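You operate a simulated robot arm through the tools that you are given. There is no shell and no other tool. Be economical: measure what you need, move in short steps, check, and stop when the job is done.

The job below is to be done with a simulated robot arm. You get a single attempt, and the scene is never put back.

Task
Shut the drain tap, pull the lock pin and bring the air up to 4 bar.
Fine: open the air valve too, but only after the tap is shut.

It is judged by the outcome, as a careful person would: the job done as asked, and still so three seconds after it is handed in. It fails if anything else is knocked over, pushed out of place, dropped, spilled or broken.

Robot
A 6-joint arm with a fingered hand, hanging from a carriage that runs on a gantry, over the field with the corners [-0.94, -1.828], [0.34, -1.828], [0.34, 0.772], [-0.94, 0.772] (x, y) and turns from -326 to 362 degrees about z. Base frame: it is fixed where the carriage stands at the start and does not move with it; the origin is on the floor, on the carriage's upright axis, x ahead of it, y to its left, z up; the surface under the hand at the start is at about z = 0.85. Readings come in m, degrees, newtons and seconds.
With the tool pointing down near the work surface it reaches from about 0.1 to 0.66 m from the robot's upright axis, wherever it stands. Its first joint turns from -166.0 to 166.0 degrees. Places, roughly: air valve [0.6, -0.3, 1]; drain tap [0.5, -0.2, 0.9]; red lock pin [0.7, -0.3, 1]. Payload 4 kg.
Tool frame: the origin (TCP) lies between the finger pads and is the grasp point; the fingertips stand 0.03 m ahead of it; z points along the fingers, y is the line along which they close. Largest opening 0.104 m; the body of the gripper starts 0.035 m behind the TCP. The gripper is a hand of 5 fingers: y runs from the thumb to the fingers, the wrist lies at [-0.015, -0.113, -0.19] in the tool frame, and closing takes about 1.5 s.
Orientation is that of the tool frame in the base frame, as a unit quaternion [w, x, y, z]. With the fingers straight down and the wrist toward the robot, the tool's x, y and z point along [0, 1, 0], [1, 0, 0] and [0, 0, -1] of the base frame.

Tools
- The arm moves only by the tool drive_tool. Its argument "commands" is one flat list of numbers, 6 for each row, row after row: the shift along the tool's x, y, z in units of 300 mm (1.0 is 300 mm), then the turn, a rotation vector about the tool's x, y, z in units of 60 degrees (1.0 is 60 degrees). In form: [dx, dy, dz, rx, ry, rz, dx, dy, dz, rx, ry, rz, ...]. A call has 1 to 12 rows; each row is the pose to reach, as a shift and turn from the pose commanded when the call began, along the tool's axes at that moment. "hand" is the opening, from 0 (shut) to 1 (fully open), set as the call begins (left out, the last holds). A call with a number of a shift or a turn outside -1 to 1 is refused whole. A row lasts 0.2 s, in which the tool goes at most 0.05 m and 8.6 degrees; a call with a longer step from one row to the next is refused whole, and so is a gripper value outside its range. Where a pose cannot be reached the arm comes as near as it can. A force on the tool above 40 N (or 10 N above the force at the start of the call, whichever is more), or a blocked arm, ends the call early, and 0.2 s more pass. The fingers move at their own pace (about 0.045 m/s each) and stop on an object; they squeeze with about 33 N. The grip force told is the motor's: it shows also when the fingers shut on nothing. Time passes only in rows, and 0.2 s behind the last, so rows that repeat a pose let the fingers close. It gives the time, the measured TCP pose, the force on the tool (base axes), the opening and the grip force at its end, in the units of the frame above (readings bear some noise), with the torque about the TCP (base axes, N m) and any sound that the robot's microphone picked up, and new pictures: "views" is both (left out), scene, wrist or none.
- Cameras (640 x 400 px; columns grow to the right, rows downward): "scene" is now at [0.2518, -0.0405, 1.7499]; the picture's right is [-0.61, -0.80, 0.00], its down [-0.69, 0.53, -0.49] and it looks along [0.39, -0.30, -0.87] (base axes); focal length 248 px, centre (320, 200). "wrist" rides on the gripper at [0.06, -0.083, -0.12] in the tool frame; the picture's right is [-0.79, 0.29, -0.54], its down [-0.56, -0.71, 0.44] and it looks along [-0.26, 0.65, 0.72] (tool axes); focal length 234 px, centre (320, 200). There is no depth. A picture from a camera that has moved, and an enlarged one, comes with that camera's place and axes in the base frame and with its lens.
- lift_body(by): slides the trunk up (or, below 0, down) by that many m; the arm and the scene camera ride with it, the base frame stays. It gives what a move gives, with no picture.
- drive_base(legs): drives the robot by 1 to 6 legs, each [ahead, left, turn to the left] in m, m and degrees, along the robot's own axes; the way and the turn of a leg run together, so that a leg with both is an arc; at most 1.5 m and 180 degrees a leg. The arm and the cameras ride along, it lands a little off, and it stops where it bumps. It keeps to its track: a leg is cut to what the track allows. It gives what a move gives, and a new picture of the scene camera.
- move_fingers(index, middle, ring, little, thumb_bend, thumb_turn): sets how far each is bent, from 0 (flat) to 1 (curled in); at 0.3 the hand is open as for a grip, at 0.7 the pads meet at the TCP. One left out holds its place. A second passes; each finger stops where it meets its share of the squeeze, and holds until it gets a number again. A gripper value or a shape takes the hand back. It gives what a move gives, with no picture; readings hold the bend of each and the force on index, middle, ring, little, thumb and palm. thumb_turn goes from beside the hand (0) to across from the fingers (1), as for a grip.
- set_grasp(shape): the hand has 5 fingers and takes this shape, open, in about a second: jaw (thumb against the fingers, like two jaws); tri (thumb and two fingers); tip (a fingertip pinch); poke (one finger out to press); point (the index stretched); flat (the hand flat); cup (the hand cupped); fist (a fist). The gripper value then closes the fingers along that shape, each until it touches; the sizes above hold for jaw. It gives what a move gives, with no picture.
- turn_head(pan, tilt): turns the head with the scene camera to pan (to the left, within 155 degrees either way) and tilt (down, from -29 to 69), counted from straight ahead of the robot. It gives what a move gives, and a new picture of the scene camera.
- zoom(camera, box): a new picture of the part [left, top, right, bottom] of that camera's present view, enlarged. The clock stands still meanwhile.
- hand_in(): hands the job in; it is judged then, once.

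Go step by step. Nothing tells you exact positions but the pictures and the camera data: compare them with the known pose of the tool, close in by small moves and look again before you grip or let go. The budget is 120 turns and 260 pictures, counting those below and the enlarged ones. Unless the task says otherwise, let go and move clear before handing in, and close with one line.

The tools are called as name(argument=value, ...) on one line, values as JSON. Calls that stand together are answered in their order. drive_tool: Moves the arm, as the interface text tells. Its arguments: {"type":"object","properties":{"commands":{"type":"array","items":{"type":"number"}},"hand":{"type":"number"},"views":{"type":"string","enum":["both","scene","wrist","none"]}},"required":["commands"]} The other tools are called the same way: lift_body (by) slides the trunk up or down; set_grasp (shape) gives the hand a shape; move_fingers (index, middle, ring, little, thumb_bend, thumb_turn) moves the fingers one by one; drive_base (legs) drives the base; turn_head (pan, tilt) turns the head that bears the scene camera; zoom (camera, box) takes an enlarged picture of a part of a camera's view; hand_in () hands the job in.

At the start:

```text
time: 0.0
ee_pos: [0.4429, -0.1859, 0.9995]
ee_rot: [0.0, 0.707, 0.707, -0.001]
wrist_force: [-0.2, 0.0, -0.2]
torque: [0.01, -0.04, 0.01]
opening: 0.1038
finger_force: 0.1
shape: jaw
bend: [0.3, 0.3, 0.3, 0.3, 0.3, 0.97]
finger forces: [0.1, 0.1, 0.0, 0.0, 0.0, 0.1]
trunk travel left (down, up): [-0.475, 0.123]
robot x, y, heading: [-0.0025, 0.0014, 0.0]
head pan, tilt: [-37.3, 60.8]
```

scene: 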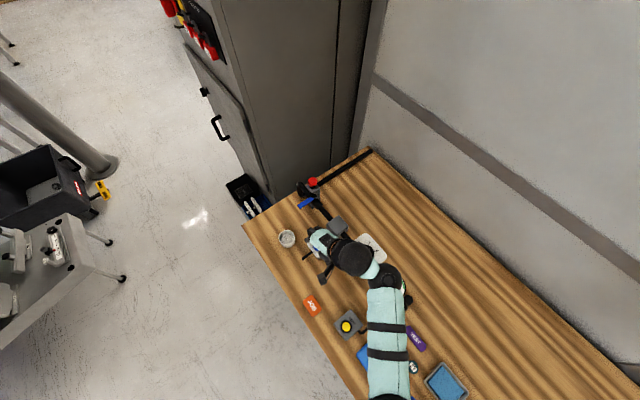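
wrist: 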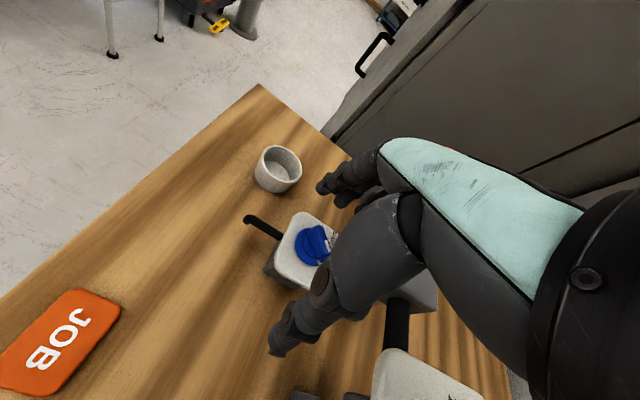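

I see a bench with a small rig (pipe, blue tap, red pin) partly hidden behind the hand. I'll zoom in to study it first.

zoom(camera="scene", box=[240, 140, 440, 265])

zoom(camera="scene", box=[280, 270, 480, 395])

zoom(camera="wrist", box=[220, 180, 540, 400])

```text
3.20 times, centred on (340, 202) of scene
camera zoom: at [0.2518, -0.0405, 1.7499], right [-0.61, -0.8, 0.0], down [-0.69, 0.53, -0.49], along [0.39, -0.3, -0.87], focal length 795 px, centre (256, 192)
```

zoom: 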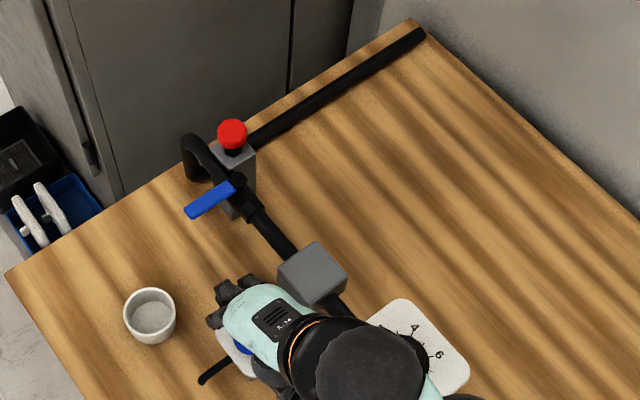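

```text
3.20 times, centred on (380, 332) of scene
camera zoom: at [0.2518, -0.0405, 1.7499], right [-0.61, -0.8, 0.0], down [-0.69, 0.53, -0.49], along [0.39, -0.3, -0.87], focal length 795 px, centre (128, -224)
```

zoom: 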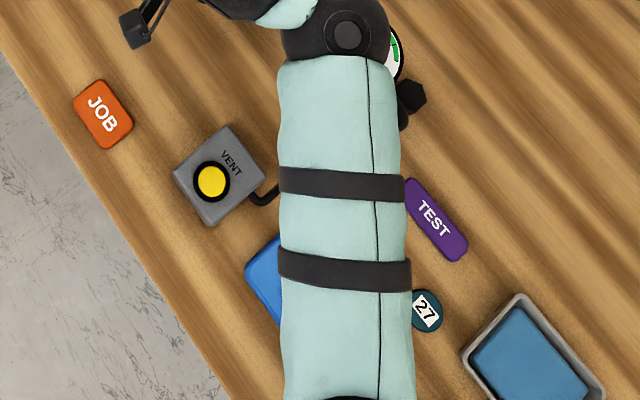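

```text
1.82 times, centred on (380, 290) of wrist
camera zoom: at [0.3605, -0.1247, 1.1193], right [0.29, -0.79, 0.54], down [-0.71, -0.56, -0.44], along [0.65, -0.26, -0.72], focal length 426 px, centre (211, 36)
```

zoom: 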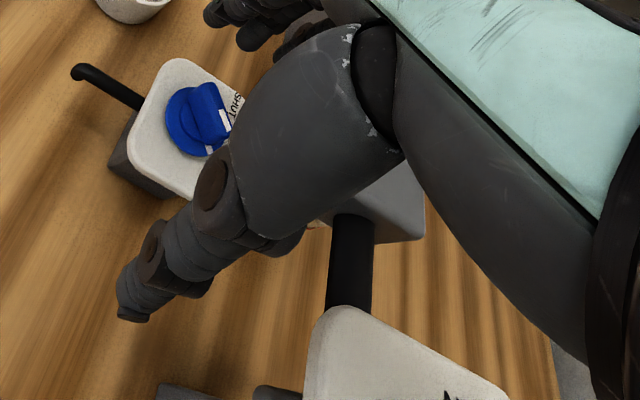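

The hand blocks the view of the tap and gauge, so I'll raise it and swing it aside to the left to look.

drive_tool(commands=[0, 0, -0.16, 0, 0, 0, 0, 0, -0.32, 0, 0, 0, 0, 0, -0.48, 0, 0, 0, 0.15, 0, -0.5, 0, 0, 0, 0.3, 0, -0.5, 0, 0, 0, 0.45, 0, -0.5, 0, 0, 0, 0.6, 0, -0.5, 0, 0, 0, 0.75, 0, -0.5, 0, 0, 0, 0.9, 0, -0.5, 0, 0, 0, 1, 0, -0.5, 0, 0, 0])

```text
time: 2.2
ee_pos: [0.4403, 0.1154, 1.1509]
ee_rot: [-0.001, 0.707, 0.707, 0.0]
wrist_force: [-0.8, 0.0, 0.6]
torque: [-0.01, 0.0, 0.03]
opening: 0.1037
finger_force: 0.0
shape: jaw
bend: [0.3, 0.3, 0.3, 0.3, 0.3, 0.97]
finger forces: [0.1, 0.0, 0.1, 0.0, 0.1, 0.0]
out of reach, approached as far as the arm can: row 2, 3, 4, 5, 6, 7
trunk travel left (down, up): [-0.475, 0.123]
robot x, y, heading: [0.0, 0.0011, 0.1]
head pan, tilt: [-37.3, 60.8]
camera scene: at [0.2517, -0.0405, 1.7499], right [-0.61, -0.8, 0.0], down [-0.69, 0.53, -0.49], along [0.39, -0.3, -0.87], focal length 248 px, centre (320, 200)
camera wrist: at [0.3571, 0.1757, 1.2698], right [0.29, -0.79, 0.54], down [-0.71, -0.56, -0.44], along [0.65, -0.26, -0.72], focal length 234 px, centre (320, 200)
```

scene: 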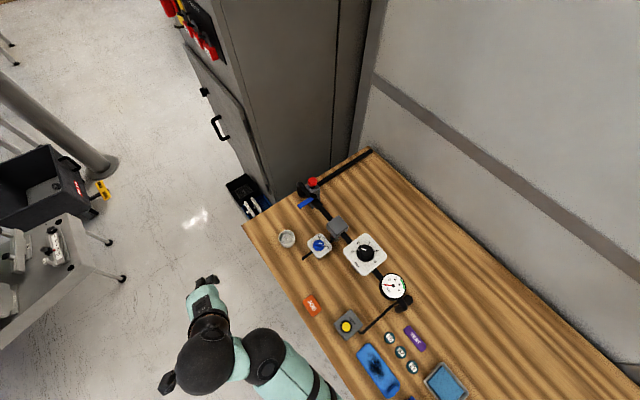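
wrist: 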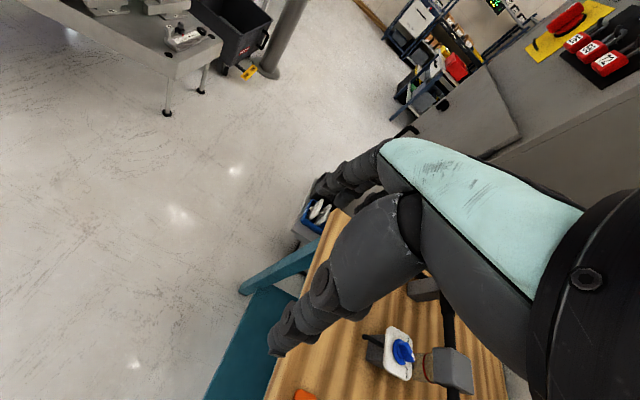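

Now the rig is in clear view; I'll zoom on each part.

zoom(camera="scene", box=[270, 165, 350, 215])

zoom(camera="scene", box=[270, 210, 350, 260])

zoom(camera="scene", box=[334, 225, 430, 315])

zoom(camera="scene", box=[320, 290, 480, 390])

```text
8.00 times, centred on (310, 190) of scene
camera zoom: at [0.2517, -0.0405, 1.7499], right [-0.61, -0.8, 0.0], down [-0.69, 0.53, -0.49], along [0.39, -0.3, -0.87], focal length 1987 px, centre (400, 280)
```

zoom: 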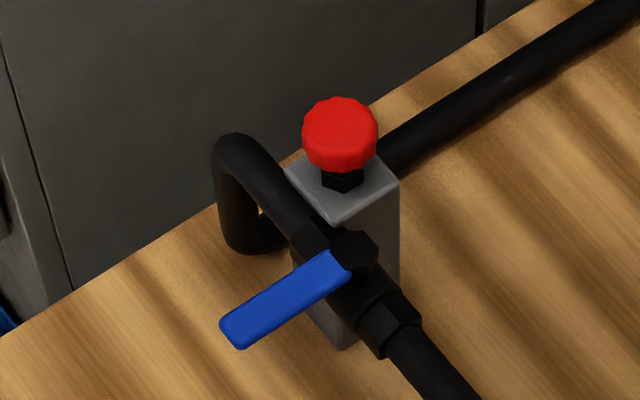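

```text
8.00 times, centred on (310, 235) of scene
camera zoom: at [0.2517, -0.0405, 1.7499], right [-0.61, -0.8, 0.0], down [-0.69, 0.53, -0.49], along [0.39, -0.3, -0.87], focal length 1987 px, centre (400, -80)
```

zoom: 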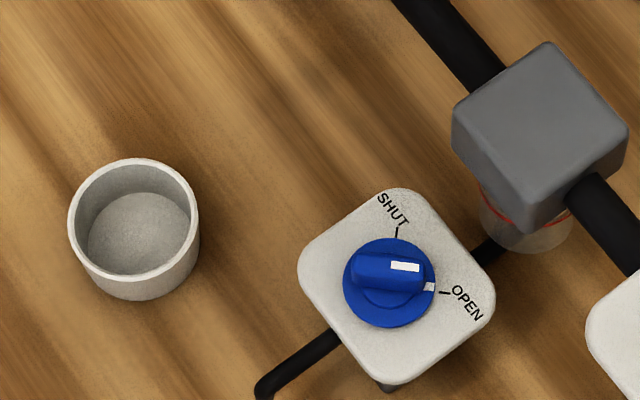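

```text
4.44 times, centred on (382, 270) of scene
camera zoom: at [0.2517, -0.0405, 1.7499], right [-0.61, -0.8, 0.0], down [-0.69, 0.53, -0.49], along [0.39, -0.3, -0.87], focal length 1104 px, centre (44, -111)
```

zoom: 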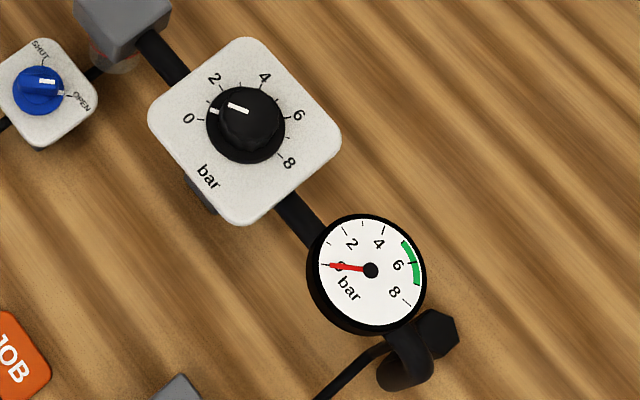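

```text
4.00 times, centred on (400, 340) of scene
camera zoom: at [0.2517, -0.0405, 1.7499], right [-0.61, -0.8, 0.0], down [-0.69, 0.53, -0.49], along [0.39, -0.3, -0.87], focal length 994 px, centre (0, -360)
```

zoom: 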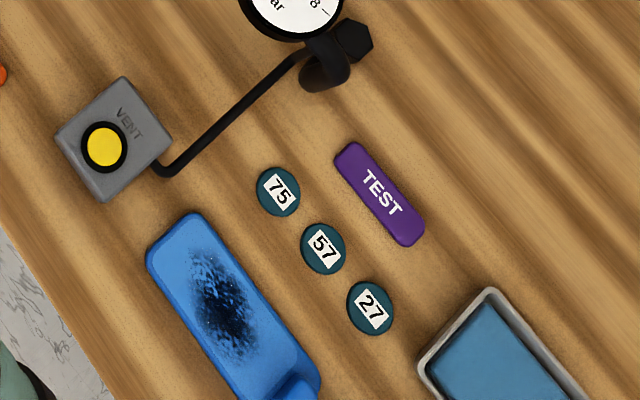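

Layout (base axes): pipe along x at y≈-0.31; filter at x≈0.49, regulator at x≈0.36, gauge at x≈0.23, lever valve at (0.63,-0.31) shut across the pipe, pin at about (0.67,-0.32), drain tap knob at (0.484,-0.213,0.92), now on OPEN, which needs 90° counter‑clockwise to SHUT. I'll take a slim pinch shape and come over the tap with the closing line across its wing.

set_grasp(shape="tip")

drive_tool(commands=[-0.14, 0.02, 0, 0, 0, 0.12, -0.28, 0.04, 0, 0, 0, 0.24, -0.42, 0.06, 0, 0, 0, 0.36, -0.56, 0.08, 0, 0, 0, 0.48, -0.7, 0.1, 0, 0, 0, 0.6, -0.8, 0.12, 0.1, 0, 0, 0.75, -0.9, 0.14, 0.2, 0, 0, 0.75, -0.9, 0.14, 0.2, 0, 0, 0.75])

```text
time: 3.1
ee_pos: [0.4406, 0.1152, 1.1514]
ee_rot: [0.0, 0.707, 0.707, 0.0]
wrist_force: [0.1, 0.3, 0.2]
torque: [0.03, -0.03, 0.01]
opening: 0.1037
finger_force: 0.1
shape: tip
bend: [0.3, 0.98, 0.99, 0.99, 0.3, 0.97]
finger forces: [0.0, 0.0, 0.1, 0.0, 0.0, 0.0]
trunk travel left (down, up): [-0.475, 0.123]
robot x, y, heading: [0.0, 0.0003, 0.1]
head pan, tilt: [-37.3, 60.8]
```

```text
refused: row 6 steps farther than a row can; nothing moved
```

The pinch shape is set; the last move was refused for one too‑long turn step. I'll resend with smaller steps.

drive_tool(commands=[-0.14, 0.02, 0, 0, 0, 0.12, -0.28, 0.04, 0, 0, 0, 0.24, -0.42, 0.06, 0, 0, 0, 0.36, -0.56, 0.08, 0, 0, 0, 0.48, -0.7, 0.1, 0, 0, 0, 0.6, -0.8, 0.12, 0.1, 0, 0, 0.7, -0.9, 0.14, 0.2, 0, 0, 0.75, -0.9, 0.14, 0.2, 0, 0, 0.75])

```text
time: 4.9
ee_pos: [0.476, -0.1518, 1.1123]
ee_rot: [-0.001, 0.924, 0.382, -0.001]
wrist_force: [-0.1, -0.6, -0.2]
torque: [0.02, 0.0, -0.04]
opening: 0.1039
finger_force: 0.1
shape: tip
bend: [0.3, 0.98, 0.99, 0.99, 0.3, 0.97]
finger forces: [0.0, 0.1, 0.0, 0.0, 0.0, 0.0]
out of reach, approached as far as the arm can: row 7, 8
trunk travel left (down, up): [-0.475, 0.123]
robot x, y, heading: [-0.0034, -0.0003, -0.1]
head pan, tilt: [-37.3, 60.8]
camera scene: at [0.2517, -0.0405, 1.7499], right [-0.61, -0.8, 0.0], down [-0.69, 0.53, -0.49], along [0.39, -0.3, -0.87], focal length 248 px, centre (320, 200)
camera wrist: at [0.461, -0.0499, 1.2315], right [-0.35, -0.76, 0.54], down [-0.9, 0.11, -0.43], along [0.27, -0.64, -0.72], focal length 234 px, centre (320, 200)
```

scene: 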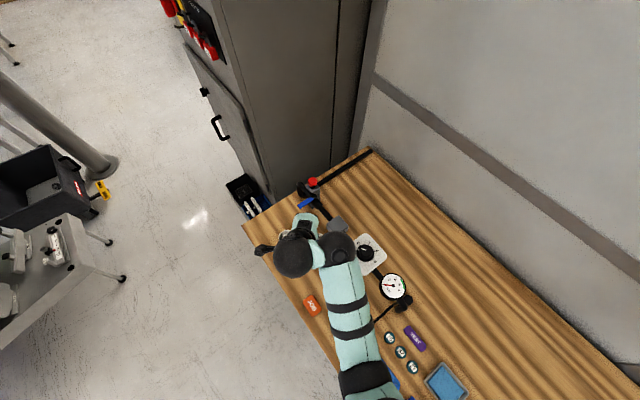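
wrist: 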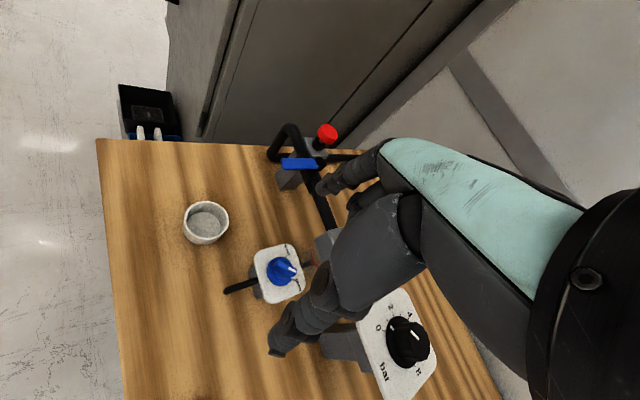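

The wrist view triangulates the tap knob at about (0.482, -0.211, 0.92). I'll go over it and down to about 5 cm above, with the pinch half open.

drive_tool(commands=[-0.06, 0.08, 0.1, 0, 0, 0, -0.125, 0.153, 0.2, 0, 0, 0, -0.125, 0.153, 0.3, 0, 0, 0, -0.125, 0.153, 0.4, 0, 0, 0, -0.125, 0.153, 0.4, 0, 0, 0], hand=0.55)

```text
time: 6.1
ee_pos: [0.4512, -0.1911, 1.1085]
ee_rot: [-0.001, 0.924, 0.382, -0.001]
wrist_force: [-0.2, 0.9, 1.1]
torque: [-0.01, -0.01, 0.01]
opening: 0.0574
finger_force: 0.1
shape: tip
bend: [0.73, 0.98, 0.99, 0.99, 0.67, 0.99]
finger forces: [0.0, 0.0, 0.0, 0.1, 0.0, 0.1]
out of reach, approached as far as the arm can: row 1, 2, 3, 4, 5
trunk travel left (down, up): [-0.475, 0.123]
robot x, y, heading: [-0.0008, 0.001, 0.1]
head pan, tilt: [-37.3, 60.8]
camera scene: at [0.2518, -0.0405, 1.7499], right [-0.61, -0.8, 0.0], down [-0.69, 0.53, -0.49], along [0.39, -0.3, -0.87], focal length 248 px, centre (320, 200)
camera wrist: at [0.4356, -0.09, 1.2284], right [-0.35, -0.76, 0.54], down [-0.9, 0.11, -0.43], along [0.27, -0.64, -0.72], focal length 234 px, centre (320, 200)
```

scene: 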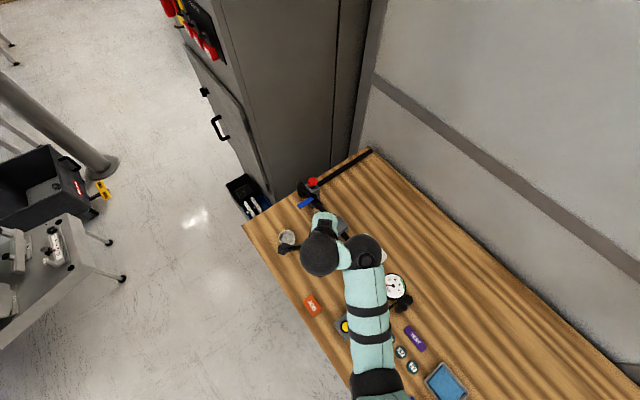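
wrist: 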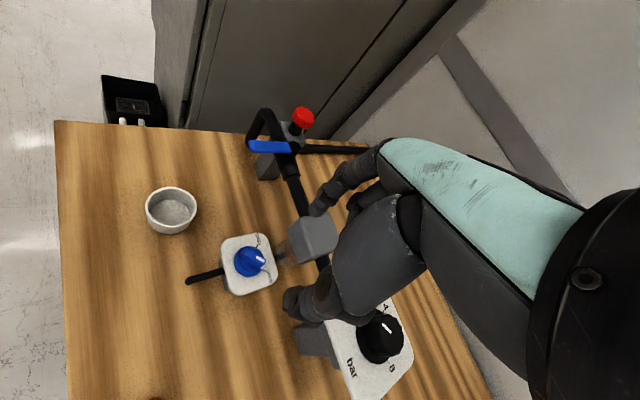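

At this wrist angle the arm runs out of reach, so I'll bring the carriage closer (the hand is well above everything).

drive_base(legs=[[0.15, -0.03, 0]])

```text
time: 7.5
ee_pos: [0.597, -0.2223, 1.1091]
ee_rot: [-0.001, 0.925, 0.381, -0.002]
wrist_force: [0.6, -0.1, -0.4]
torque: [-0.01, -0.01, -0.02]
opening: 0.0573
finger_force: 0.1
shape: tip
bend: [0.73, 0.98, 0.99, 0.99, 0.67, 0.99]
finger forces: [0.0, 0.1, 0.1, 0.0, 0.0, 0.0]
trunk travel left (down, up): [-0.475, 0.123]
robot x, y, heading: [0.1479, -0.0289, 0.3]
head pan, tilt: [-37.3, 60.8]
camera scene: at [0.3983, -0.0706, 1.7499], right [-0.61, -0.79, 0.0], down [-0.69, 0.53, -0.49], along [0.39, -0.3, -0.87], focal length 248 px, centre (320, 200)
```

scene: 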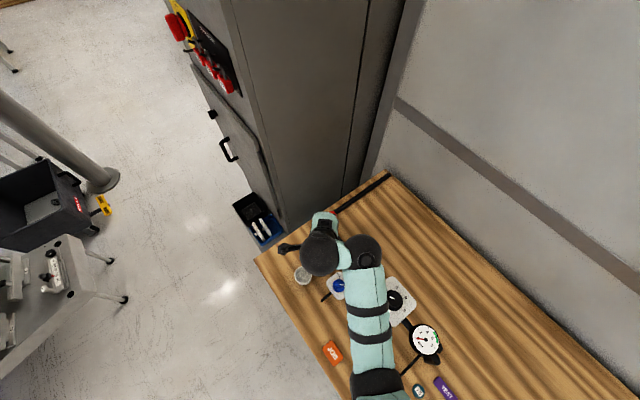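

Now in reach; I move back over the tap and down to z≈1.0.

drive_tool(commands=[-0.08, -0.1, 0, 0, 0, 0, -0.16, -0.2, 0, 0, 0, 0, -0.245, -0.297, 0, 0, 0, 0, -0.245, -0.297, 0.12, 0, 0, 0, -0.245, -0.297, 0.24, 0, 0, 0, -0.245, -0.297, 0.36, 0, 0, 0, -0.245, -0.297, 0.36, 0, 0, 0])

```text
time: 9.1
ee_pos: [0.48, -0.2113, 1.0794]
ee_rot: [-0.002, 0.924, 0.382, -0.001]
wrist_force: [0.0, 0.9, 0.6]
torque: [0.0, 0.01, 0.0]
opening: 0.0573
finger_force: 0.1
shape: tip
bend: [0.73, 0.98, 0.99, 0.99, 0.67, 0.99]
finger forces: [0.0, 0.0, 0.0, 0.0, 0.0, 0.1]
out of reach, approached as far as the arm can: row 4, 5, 6, 7
trunk travel left (down, up): [-0.475, 0.123]
robot x, y, heading: [0.1478, -0.03, -0.2]
head pan, tilt: [-37.3, 60.8]
camera scene: at [0.3983, -0.0706, 1.7499], right [-0.61, -0.79, 0.0], down [-0.69, 0.53, -0.49], along [0.39, -0.3, -0.87], focal length 248 px, centre (320, 200)
camera wrist: at [0.465, -0.1101, 1.1996], right [-0.35, -0.76, 0.54], down [-0.9, 0.11, -0.43], along [0.27, -0.64, -0.72], focal length 234 px, centre (320, 200)
```

scene: 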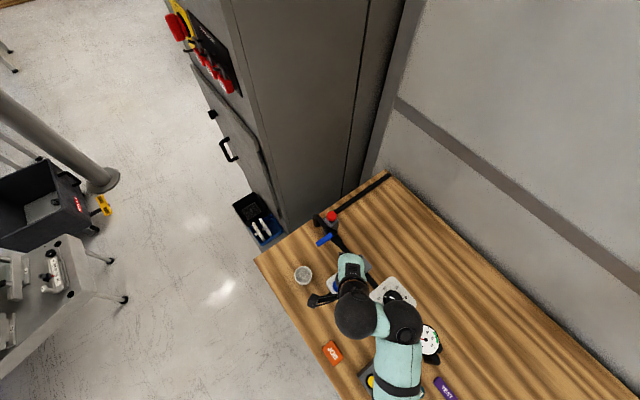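
wrist: 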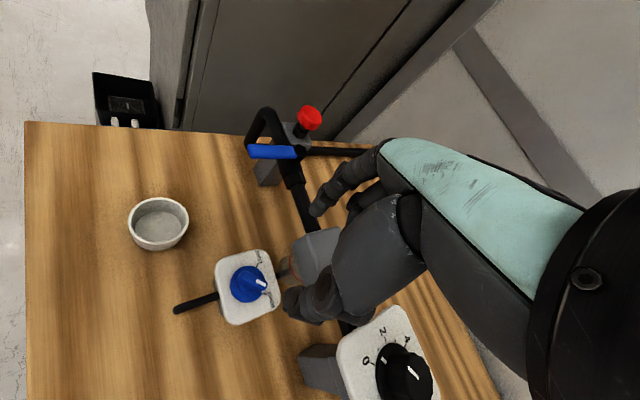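

The xy is right over the tap but the arm can't extend lower from here, so I'll lower the trunk.

lift_body(by=-0.09)

drive_tool(commands=[0, 0, 0, 0, 0, 0])

```text
time: 10.3
ee_pos: [0.4797, -0.2117, 0.9889]
ee_rot: [-0.004, 0.924, 0.383, -0.002]
wrist_force: [-0.7, 0.6, 0.2]
torque: [0.02, 0.02, -0.04]
opening: 0.0573
finger_force: 0.0
shape: tip
bend: [0.73, 0.98, 0.99, 0.99, 0.67, 0.99]
finger forces: [0.0, 0.0, 0.0, 0.0, 0.0, 0.1]
trunk travel left (down, up): [-0.385, 0.213]
robot x, y, heading: [0.1485, -0.0307, 0.2]
head pan, tilt: [-37.3, 60.8]
```

```text
time: 10.7
ee_pos: [0.4795, -0.2112, 0.989]
ee_rot: [-0.003, 0.924, 0.383, -0.002]
wrist_force: [0.2, -0.4, -0.1]
torque: [-0.02, 0.0, -0.01]
opening: 0.0575
finger_force: 0.1
shape: tip
bend: [0.73, 0.98, 0.99, 0.99, 0.67, 0.99]
finger forces: [0.0, 0.1, 0.0, 0.1, 0.0, 0.0]
trunk travel left (down, up): [-0.385, 0.213]
robot x, y, heading: [0.1443, -0.0309, -0.2]
head pan, tilt: [-37.3, 60.8]
camera scene: at [0.3983, -0.0706, 1.6599], right [-0.61, -0.79, 0.0], down [-0.69, 0.53, -0.49], along [0.39, -0.3, -0.87], focal length 248 px, centre (320, 200)
camera wrist: at [0.4651, -0.1101, 1.1097], right [-0.35, -0.76, 0.54], down [-0.9, 0.11, -0.43], along [0.27, -0.64, -0.72], focal length 234 px, centre (320, 200)
```

scene: 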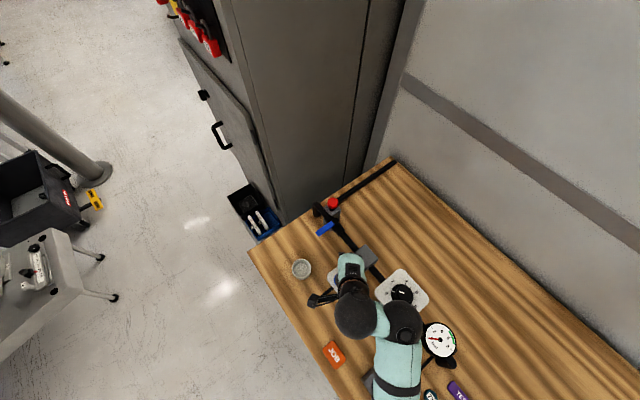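
wrist: 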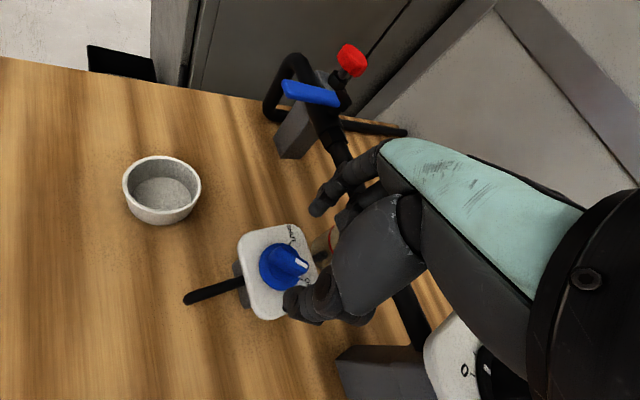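

Tap knob is at (0.480,-0.211,0.92) and the TCP is right over it; filter block top is ≈0.95 next to it. I descend gently.

drive_tool(commands=[0, 0, 0.04, 0, 0, 0, 0, 0, 0.08, 0, 0, 0, 0, 0, 0.12, 0, 0, 0, 0, 0, 0.12, 0, 0, 0], views="wrist")

zoom(camera="wrist", box=[220, 180, 380, 320])

```text
time: 11.7
ee_pos: [0.4797, -0.2103, 0.9894]
ee_rot: [-0.003, 0.924, 0.382, -0.002]
wrist_force: [0.0, 0.0, -0.5]
torque: [-0.01, 0.04, -0.02]
opening: 0.0574
finger_force: 0.0
shape: tip
bend: [0.73, 0.98, 0.99, 0.99, 0.67, 0.99]
finger forces: [0.0, 0.1, 0.0, 0.0, 0.1, 0.0]
out of reach, approached as far as the arm can: row 1, 2, 3, 4
trunk travel left (down, up): [-0.385, 0.213]
robot x, y, heading: [0.1453, -0.0315, -0.1]
head pan, tilt: [-37.3, 60.8]
camera wrist: at [0.4651, -0.1101, 1.1097], right [-0.35, -0.76, 0.54], down [-0.9, 0.11, -0.43], along [0.27, -0.64, -0.72], focal length 234 px, centre (320, 200)
```

wrist: 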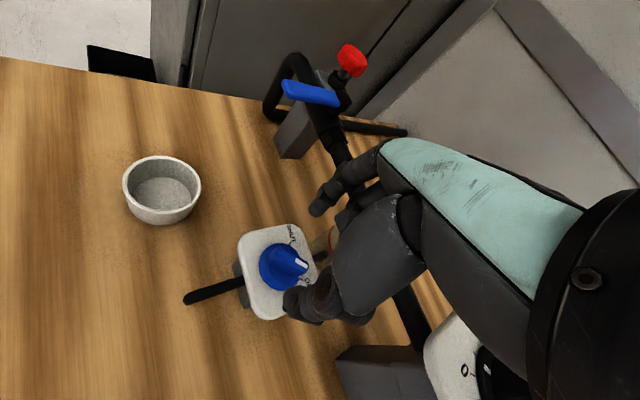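

```text
2.86 times, centred on (300, 250) of wrist
camera zoom: at [0.4651, -0.1101, 1.1097], right [-0.35, -0.76, 0.54], down [-0.9, 0.11, -0.43], along [0.27, -0.64, -0.72], focal length 669 px, centre (377, 57)
```

zoom: 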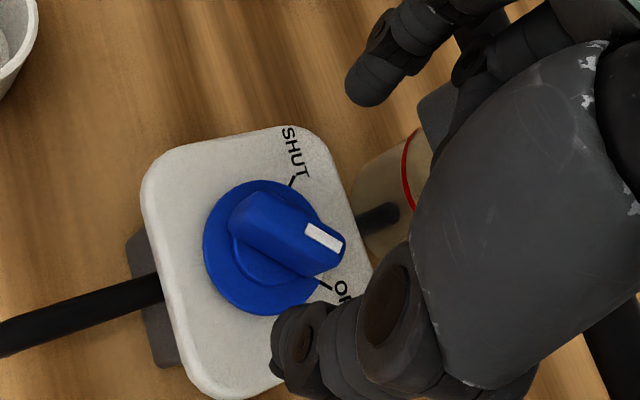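

The arm sits at a joint limit at this hand angle, so before touching the tap I test in the air whether the full 90° turn is reachable from here.

drive_tool(commands=[0, 0, 0, 0, 0, -0.14, 0, 0, 0, 0, 0, -0.28, 0, 0, 0, 0, 0, -0.42, 0, 0, 0, 0, 0, -0.56, 0, 0, 0, 0, 0, -0.7, 0, 0, 0, 0, 0, -0.84, 0, 0, 0, 0, 0, -0.98], views="none")

drive_tool(commands=[0, 0, 0, 0, 0, -0.14, 0, 0, 0, 0, 0, -0.28, 0, 0, 0, 0, 0, -0.42, 0, 0, 0, 0, 0, -0.52, 0, 0, 0, 0, 0, -0.52], views="both")

```text
time: 13.1
ee_pos: [0.4916, -0.2128, 0.999]
ee_rot: [-0.076, 0.743, 0.663, -0.053]
wrist_force: [44.6, -0.1, -12.5]
torque: [-0.75, 5.84, -2.97]
opening: 0.0574
finger_force: 0.0
shape: tip
bend: [0.73, 0.98, 0.99, 0.99, 0.67, 0.99]
finger forces: [0.0, 0.0, 0.0, 0.0, 0.0, 0.0]
out of reach, approached as far as the arm can: row 2, 3, 4
trunk travel left (down, up): [-0.385, 0.213]
robot x, y, heading: [0.1478, -0.0304, -0.1]
head pan, tilt: [-37.3, 60.8]
stopped in row 6: the force on the tool passed its limit at 387 N (the readings are from after the stop); the commanded pose is now the measured one
```

```text
time: 13.3
ee_pos: [0.4923, -0.2146, 0.9997]
ee_rot: [-0.078, 0.747, 0.659, -0.049]
wrist_force: [34.0, 0.0, -9.1]
torque: [-0.62, 4.63, -2.37]
opening: 0.0574
finger_force: 0.0
shape: tip
bend: [0.73, 0.98, 0.99, 0.99, 0.67, 0.99]
finger forces: [0.0, 0.0, 0.1, 0.0, 0.0, 0.0]
trunk travel left (down, up): [-0.385, 0.213]
robot x, y, heading: [0.1461, -0.0314, -0.2]
head pan, tilt: [-37.3, 60.8]
stopped in row 1: the force on the tool passed its limit at 212 N (the readings are from after the stop); the commanded pose is now the measured one
camera scene: at [0.3984, -0.0706, 1.6599], right [-0.61, -0.79, 0.0], down [-0.69, 0.53, -0.49], along [0.39, -0.3, -0.87], focal length 248 px, centre (320, 200)
camera wrist: at [0.4401, -0.1506, 1.1334], right [0.28, -0.84, 0.46], down [-0.84, -0.45, -0.32], along [0.47, -0.3, -0.83], focal length 234 px, centre (320, 200)
```

scene: 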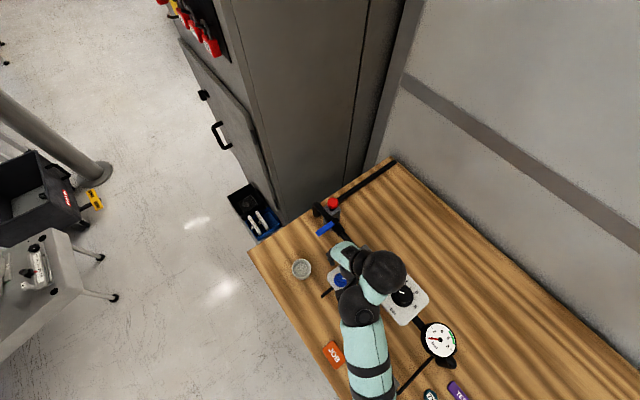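
wrist: 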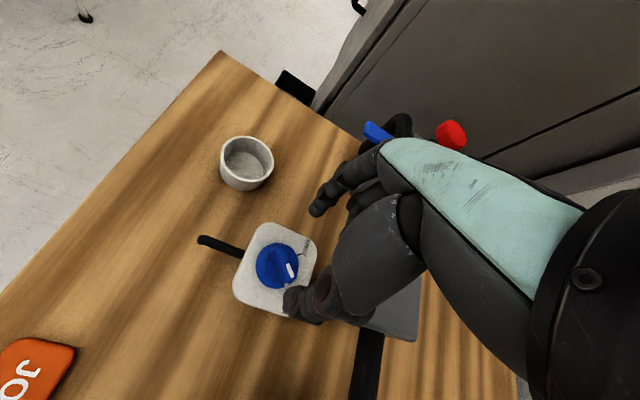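

The arm flipped its wrist posture and met a strong force. I'll look closely before doing anything else.

zoom(camera="scene", box=[290, 180, 480, 390])

zoom(camera="wrist", box=[220, 100, 640, 400])

```text
1.90 times, centred on (385, 285) of scene
camera zoom: at [0.3984, -0.0706, 1.6599], right [-0.61, -0.79, 0.0], down [-0.69, 0.53, -0.49], along [0.39, -0.3, -0.87], focal length 473 px, centre (196, 38)
```

zoom: 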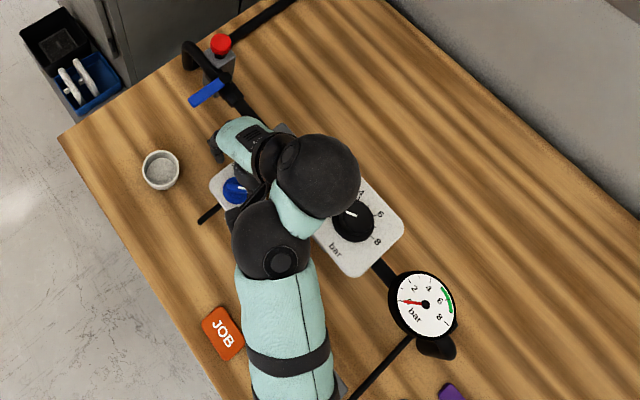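

```text
1.33 times, centred on (430, 250) of wrist
camera zoom: at [0.4401, -0.1506, 1.1334], right [0.28, -0.84, 0.46], down [-0.84, -0.45, -0.32], along [0.47, -0.3, -0.83], focal length 312 px, centre (173, 133)
```

zoom: 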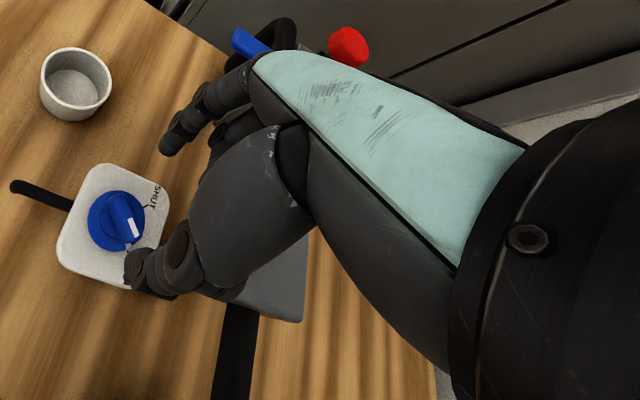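

The dark wrist knuckle folded against the hand itself (a self-contact); the bench items look untouched. I back the hand off forward and upward and level it.

drive_tool(commands=[0, 0.08, -0.06, 0, 0, 0, 0, 0.16, -0.12, -0.06, -0.01, 0, 0, 0.24, -0.18, -0.12, -0.02, 0, 0, 0.3, -0.24, -0.174, -0.028, 0, 0, 0.3, -0.24, -0.174, -0.028, 0])

```text
time: 14.2
ee_pos: [0.5796, -0.2257, 1.0456]
ee_rot: [-0.016, 0.752, 0.658, -0.007]
wrist_force: [4.6, -2.5, -2.4]
torque: [0.08, 0.4, -0.13]
opening: 0.0575
finger_force: 0.1
shape: tip
bend: [0.73, 0.98, 0.99, 0.99, 0.67, 0.99]
finger forces: [0.1, 0.1, 0.0, 0.0, 0.0, 0.0]
trunk travel left (down, up): [-0.385, 0.213]
robot x, y, heading: [0.1459, -0.03, -0.3]
head pan, tilt: [-37.3, 60.8]
stopped in row 4: the force on the tool passed its limit at 69 N (the readings are from after the stop); the commanded pose is now the measured one
camera scene: at [0.3982, -0.0706, 1.6597], right [-0.61, -0.79, 0.0], down [-0.69, 0.53, -0.49], along [0.39, -0.3, -0.87], focal length 248 px, centre (320, 200)
camera wrist: at [0.5091, -0.1571, 1.1679], right [0.2, -0.83, 0.53], down [-0.79, -0.45, -0.42], along [0.58, -0.33, -0.74], focal length 234 px, centre (320, 200)
```

scene: 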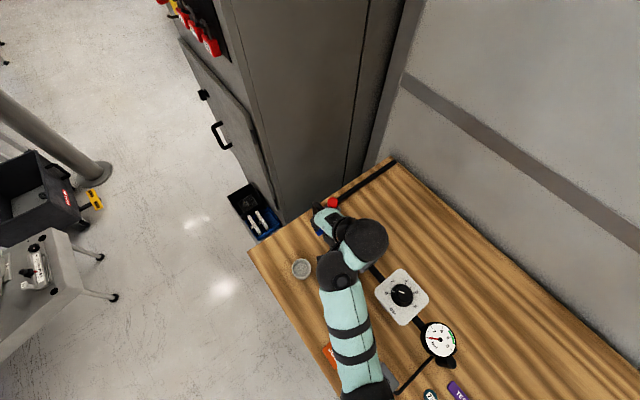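
wrist: 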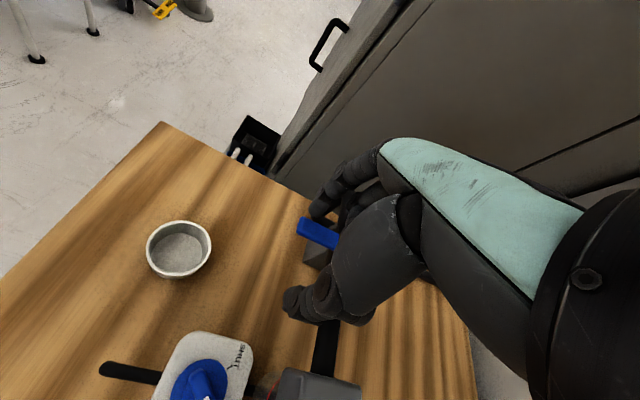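

Another contact, probably still the arm's own wrist, but the pin is close. I go straight up with the trunk, which is the safest exit.

lift_body(by=0.15)

zoom(camera="scene", box=[270, 170, 430, 290])

```text
time: 16.0
ee_pos: [0.5796, -0.2258, 1.1962]
ee_rot: [-0.016, 0.752, 0.659, -0.007]
wrist_force: [12.5, 0.1, -4.1]
torque: [-0.32, 1.38, -0.96]
opening: 0.0572
finger_force: 0.1
shape: tip
bend: [0.73, 0.98, 0.99, 0.99, 0.67, 0.99]
finger forces: [0.0, 0.0, 0.0, 0.0, 0.1, 0.0]
trunk travel left (down, up): [-0.535, 0.063]
robot x, y, heading: [0.1479, -0.0274, 0.1]
head pan, tilt: [-37.3, 60.8]
```

```text
3.33 times, centred on (350, 230) of scene
camera zoom: at [0.3984, -0.0706, 1.8098], right [-0.61, -0.79, 0.0], down [-0.69, 0.53, -0.49], along [0.39, -0.3, -0.87], focal length 828 px, centre (220, 100)
```

zoom: 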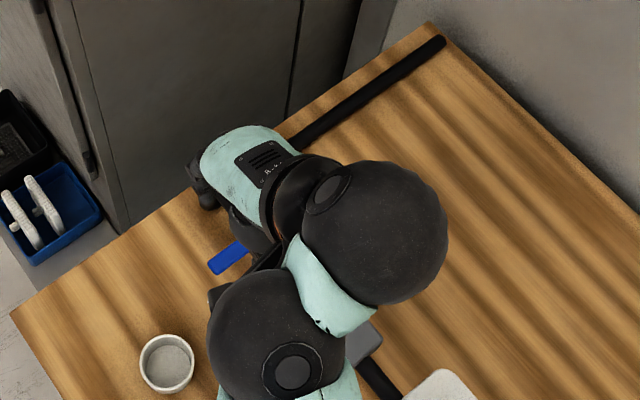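

The force persists in free air, so it is indeed self-contact of hand and forearm. I'll draw back, raise the trunk fully, then extend the arm downward relative to it to recover the starting posture.

drive_base(legs=[[-0.15, 0, 0]])

lift_body(by=0.06)

drive_tool(commands=[0, 0.05, 0.1, 0, 0, 0, 0, 0.1, 0.2, 0, 0, 0, 0, 0.1, 0.3, 0, 0, 0, 0, 0.1, 0.4, 0, 0, 0, 0, 0.1, 0.5, 0, 0, 0, 0, 0.1, 0.5, 0, 0, 0])

```text
time: 17.4
ee_pos: [0.4287, -0.2282, 1.1955]
ee_rot: [-0.015, 0.752, 0.659, -0.007]
wrist_force: [12.7, -0.4, -3.8]
torque: [-0.29, 1.43, -0.96]
opening: 0.0574
finger_force: 0.0
shape: tip
bend: [0.73, 0.98, 0.99, 0.99, 0.67, 0.99]
finger forces: [0.0, 0.0, 0.1, 0.1, 0.0, 0.0]
trunk travel left (down, up): [-0.535, 0.063]
robot x, y, heading: [-0.0023, -0.0313, -0.0]
head pan, tilt: [-37.3, 60.8]
camera scene: at [0.2478, -0.0709, 1.8099], right [-0.61, -0.79, 0.0], down [-0.69, 0.53, -0.49], along [0.39, -0.3, -0.87], focal length 248 px, centre (320, 200)
```

scene: 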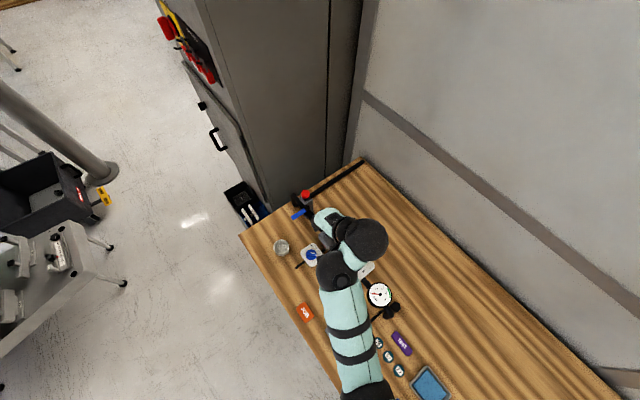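

```text
time: 18.4
ee_pos: [0.4286, -0.227, 1.2547]
ee_rot: [-0.015, 0.753, 0.658, -0.006]
wrist_force: [8.5, 0.4, -1.7]
torque: [-0.18, 0.96, -0.63]
opening: 0.0572
finger_force: 0.0
shape: tip
bend: [0.73, 0.98, 0.99, 0.99, 0.67, 0.99]
finger forces: [0.1, 0.1, 0.0, 0.1, 0.0, 0.0]
trunk travel left (down, up): [-0.595, 0.003]
robot x, y, heading: [-0.0045, -0.0295, -0.2]
head pan, tilt: [-37.3, 60.8]
```

```text
time: 18.7
ee_pos: [0.4334, -0.2287, 1.2477]
ee_rot: [-0.019, 0.765, 0.644, 0.001]
wrist_force: [6.9, -1.9, -5.7]
torque: [-0.05, 0.51, -0.26]
opening: 0.0575
finger_force: 0.0
shape: tip
bend: [0.73, 0.98, 0.99, 0.99, 0.67, 0.99]
finger forces: [0.1, 0.1, 0.0, 0.1, 0.0, 0.1]
trunk travel left (down, up): [-0.595, 0.003]
robot x, y, heading: [-0.0046, -0.0275, 0.1]
head pan, tilt: [-37.3, 60.8]
stopped in row 1: the force on the tool passed its limit at 212 N (the readings are from after the stop); the commanded pose is now the measured one
camera scene: at [0.2477, -0.0709, 1.8698], right [-0.61, -0.79, 0.0], down [-0.69, 0.53, -0.49], along [0.39, -0.3, -0.87], focal length 248 px, centre (320, 200)
camera wrist: at [0.365, -0.1586, 1.371], right [0.16, -0.84, 0.51], down [-0.8, -0.42, -0.43], along [0.58, -0.34, -0.74], focal length 234 px, centre (320, 200)
```

scene: 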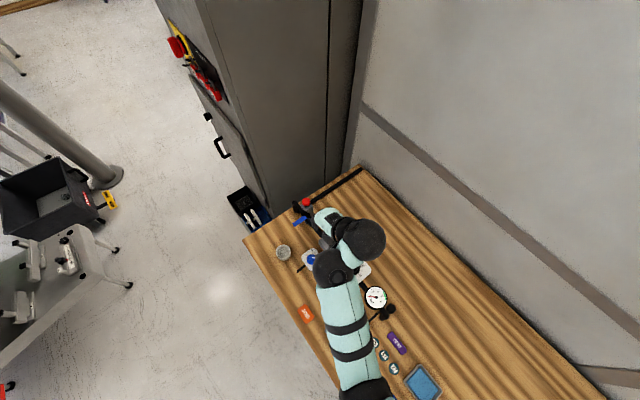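
wrist: 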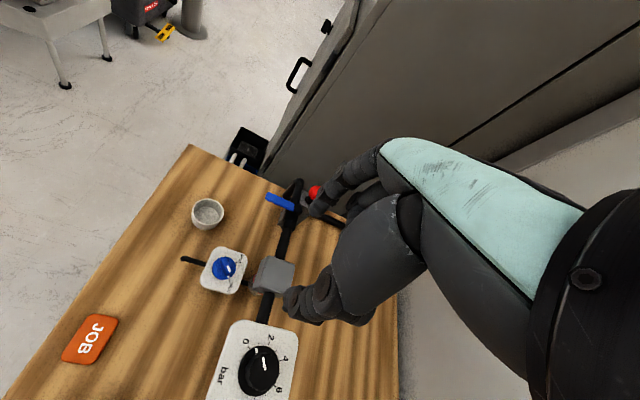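

The contact point works out to be the side of the hand base (its +y side) against the forearm knuckle. I'll turn the hand clockwise in small steps, away from it.

drive_tool(commands=[-0.03, 0.04, 0, 0, 0, 0.07, -0.06, 0.08, 0, 0, 0, 0.14, -0.09, 0.12, 0, 0, 0, 0.21, -0.12, 0.16, 0, 0, 0, 0.28, -0.15, 0.2, 0, 0, 0, 0.35, -0.15, 0.2, 0, 0, 0, 0.35])

```text
time: 20.1
ee_pos: [0.4834, -0.2812, 1.2438]
ee_rot: [-0.018, 0.866, 0.5, -0.003]
wrist_force: [-0.9, 0.5, -0.2]
torque: [0.0, 0.0, -0.01]
opening: 0.0573
finger_force: 0.1
shape: tip
bend: [0.73, 0.98, 0.99, 0.99, 0.67, 0.99]
finger forces: [0.0, 0.0, 0.0, 0.0, 0.0, 0.0]
trunk travel left (down, up): [-0.595, 0.003]
robot x, y, heading: [-0.0067, -0.0299, -0.1]
head pan, tilt: [-37.3, 60.8]
camera scene: at [0.2477, -0.0709, 1.8699], right [-0.61, -0.79, 0.0], down [-0.69, 0.53, -0.49], along [0.39, -0.3, -0.87], focal length 248 px, centre (320, 200)
camera wrist: at [0.445, -0.1911, 1.3677], right [-0.13, -0.84, 0.52], down [-0.9, -0.12, -0.42], along [0.41, -0.52, -0.74], focal length 234 px, centre (320, 200)
```

scene: 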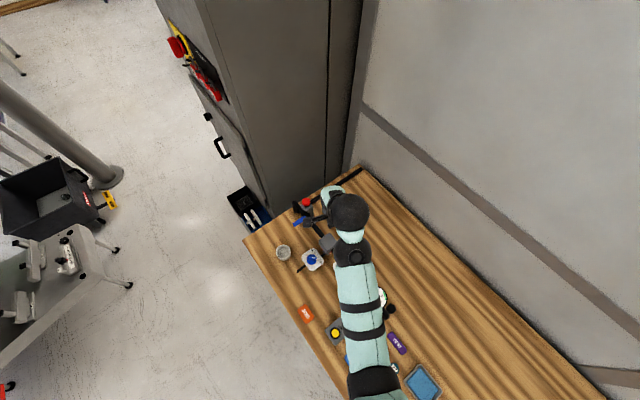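
wrist: 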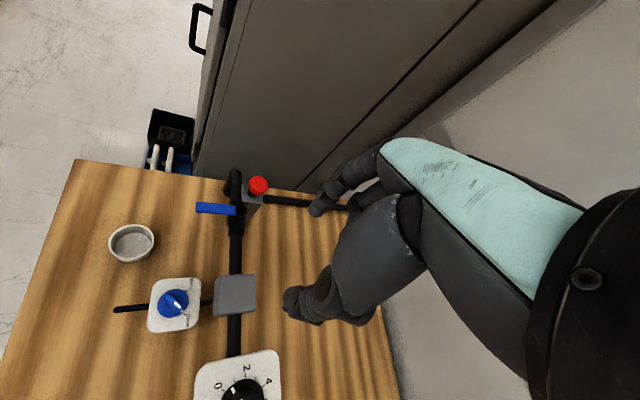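

Free of contact now, with the hand in line with the arm. I test whether the arm can lower in this posture (still well above everything).

drive_tool(commands=[0, 0, 0.1, 0.02, 0, 0, 0, 0, 0.2, 0.03, 0, 0, 0, 0, 0.3, 0.03, 0, 0, 0, 0, 0.4, 0.03, 0, 0, 0, 0, 0.4, 0.03, 0, 0])

```text
time: 21.3
ee_pos: [0.4819, -0.2781, 1.124]
ee_rot: [-0.034, 0.869, 0.494, -0.01]
wrist_force: [0.9, 0.4, 0.2]
torque: [0.0, -0.01, 0.02]
opening: 0.0577
finger_force: 0.1
shape: tip
bend: [0.73, 0.98, 0.99, 0.99, 0.67, 0.99]
finger forces: [0.0, 0.0, 0.0, 0.0, 0.0, 0.0]
out of reach, approached as far as the arm can: row 1
trunk travel left (down, up): [-0.595, 0.003]
robot x, y, heading: [-0.005, -0.0291, -0.1]
head pan, tilt: [-37.3, 60.8]
camera scene: at [0.2477, -0.0709, 1.8699], right [-0.61, -0.79, 0.0], down [-0.69, 0.53, -0.49], along [0.39, -0.3, -0.87], focal length 248 px, centre (320, 200)
camera wrist: at [0.4481, -0.1896, 1.2493], right [-0.13, -0.85, 0.51], down [-0.91, -0.1, -0.4], along [0.39, -0.52, -0.76], focal length 234 px, centre (320, 200)
```

scene: 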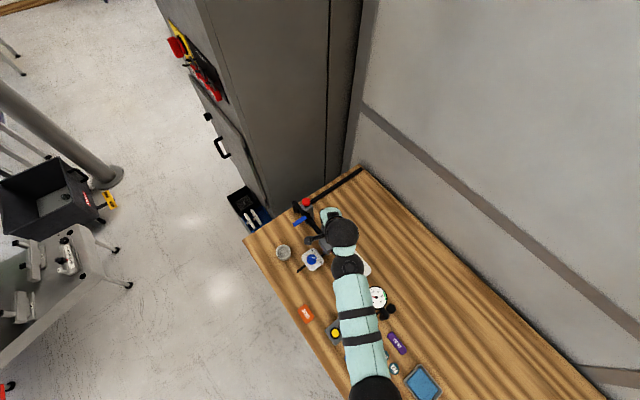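
wrist: 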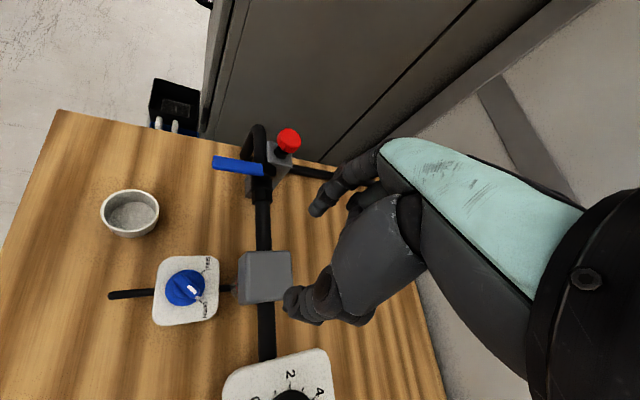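

The arm lowers freely in this posture. To have ±45° of hand turn symmetric about the arm's direction, I'll put the carriage straight behind the tap (y≈-0.21), with the hand staying high, and level the hand.

drive_base(legs=[[0.0, -0.18, 0]])

drive_tool(commands=[0.08, -0.05, 0, -0.03, 0, -0.05, 0.18, -0.12, 0, -0.066, -0.015, -0.15, 0.28, -0.2, 0, -0.066, -0.015, -0.25, 0.38, -0.27, 0, -0.066, -0.015, -0.35, 0.5, -0.3, 0, -0.066, -0.015, -0.45, 0.6, -0.35, 0, -0.066, -0.015, -0.5, 0.6, -0.35, 0, -0.066, -0.015, -0.5])

```text
time: 22.8
ee_pos: [0.4818, -0.457, 1.1247]
ee_rot: [-0.033, 0.869, 0.494, -0.01]
wrist_force: [-0.5, -0.6, 0.1]
torque: [-0.01, 0.02, -0.01]
opening: 0.0572
finger_force: 0.0
shape: tip
bend: [0.73, 0.98, 0.99, 0.99, 0.67, 0.99]
finger forces: [0.0, 0.0, 0.1, 0.1, 0.0, 0.0]
trunk travel left (down, up): [-0.595, 0.003]
robot x, y, heading: [-0.0052, -0.2084, 0.3]
head pan, tilt: [-37.3, 60.8]
camera scene: at [0.2474, -0.2499, 1.8699], right [-0.61, -0.79, 0.0], down [-0.69, 0.53, -0.49], along [0.39, -0.3, -0.87], focal length 248 px, centre (320, 200)
```

scene: 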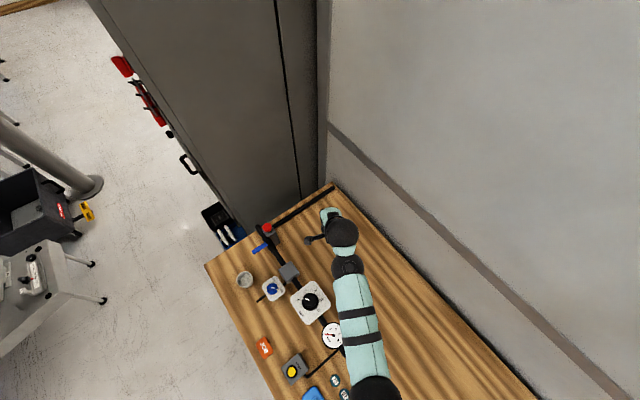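

```text
time: 24.4
ee_pos: [0.4836, -0.2484, 1.1338]
ee_rot: [-0.001, 0.711, 0.703, 0.009]
wrist_force: [0.0, 0.6, 0.4]
torque: [-0.02, 0.01, -0.02]
opening: 0.0575
finger_force: 0.0
shape: tip
bend: [0.73, 0.98, 0.99, 0.99, 0.67, 0.99]
finger forces: [0.0, 0.1, 0.0, 0.0, 0.1, 0.1]
trunk travel left (down, up): [-0.595, 0.003]
robot x, y, heading: [-0.0046, -0.2045, -0.2]
head pan, tilt: [-37.3, 60.8]
camera scene: at [0.2474, -0.2499, 1.8699], right [-0.61, -0.79, 0.0], down [-0.69, 0.53, -0.49], along [0.39, -0.3, -0.87], focal length 248 px, centre (320, 200)
camera wrist: at [0.4003, -0.1884, 1.2519], right [0.27, -0.8, 0.53], down [-0.71, -0.54, -0.45], along [0.65, -0.25, -0.71], focal length 234 px, centre (320, 200)
```

scene: 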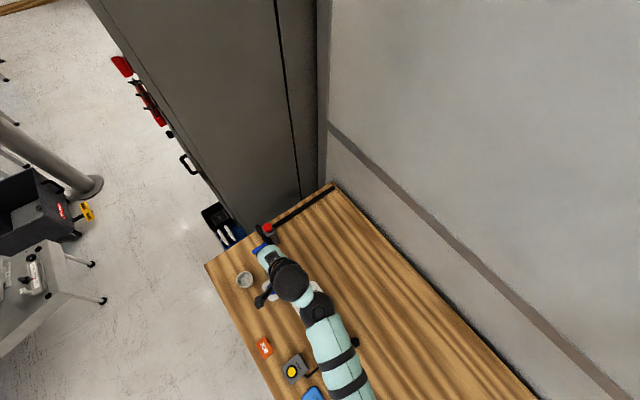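
wrist: 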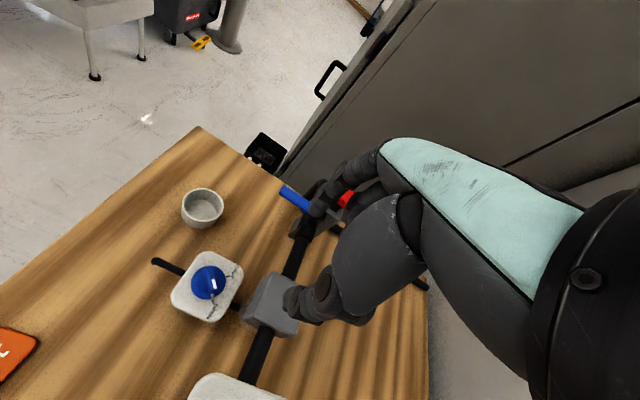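

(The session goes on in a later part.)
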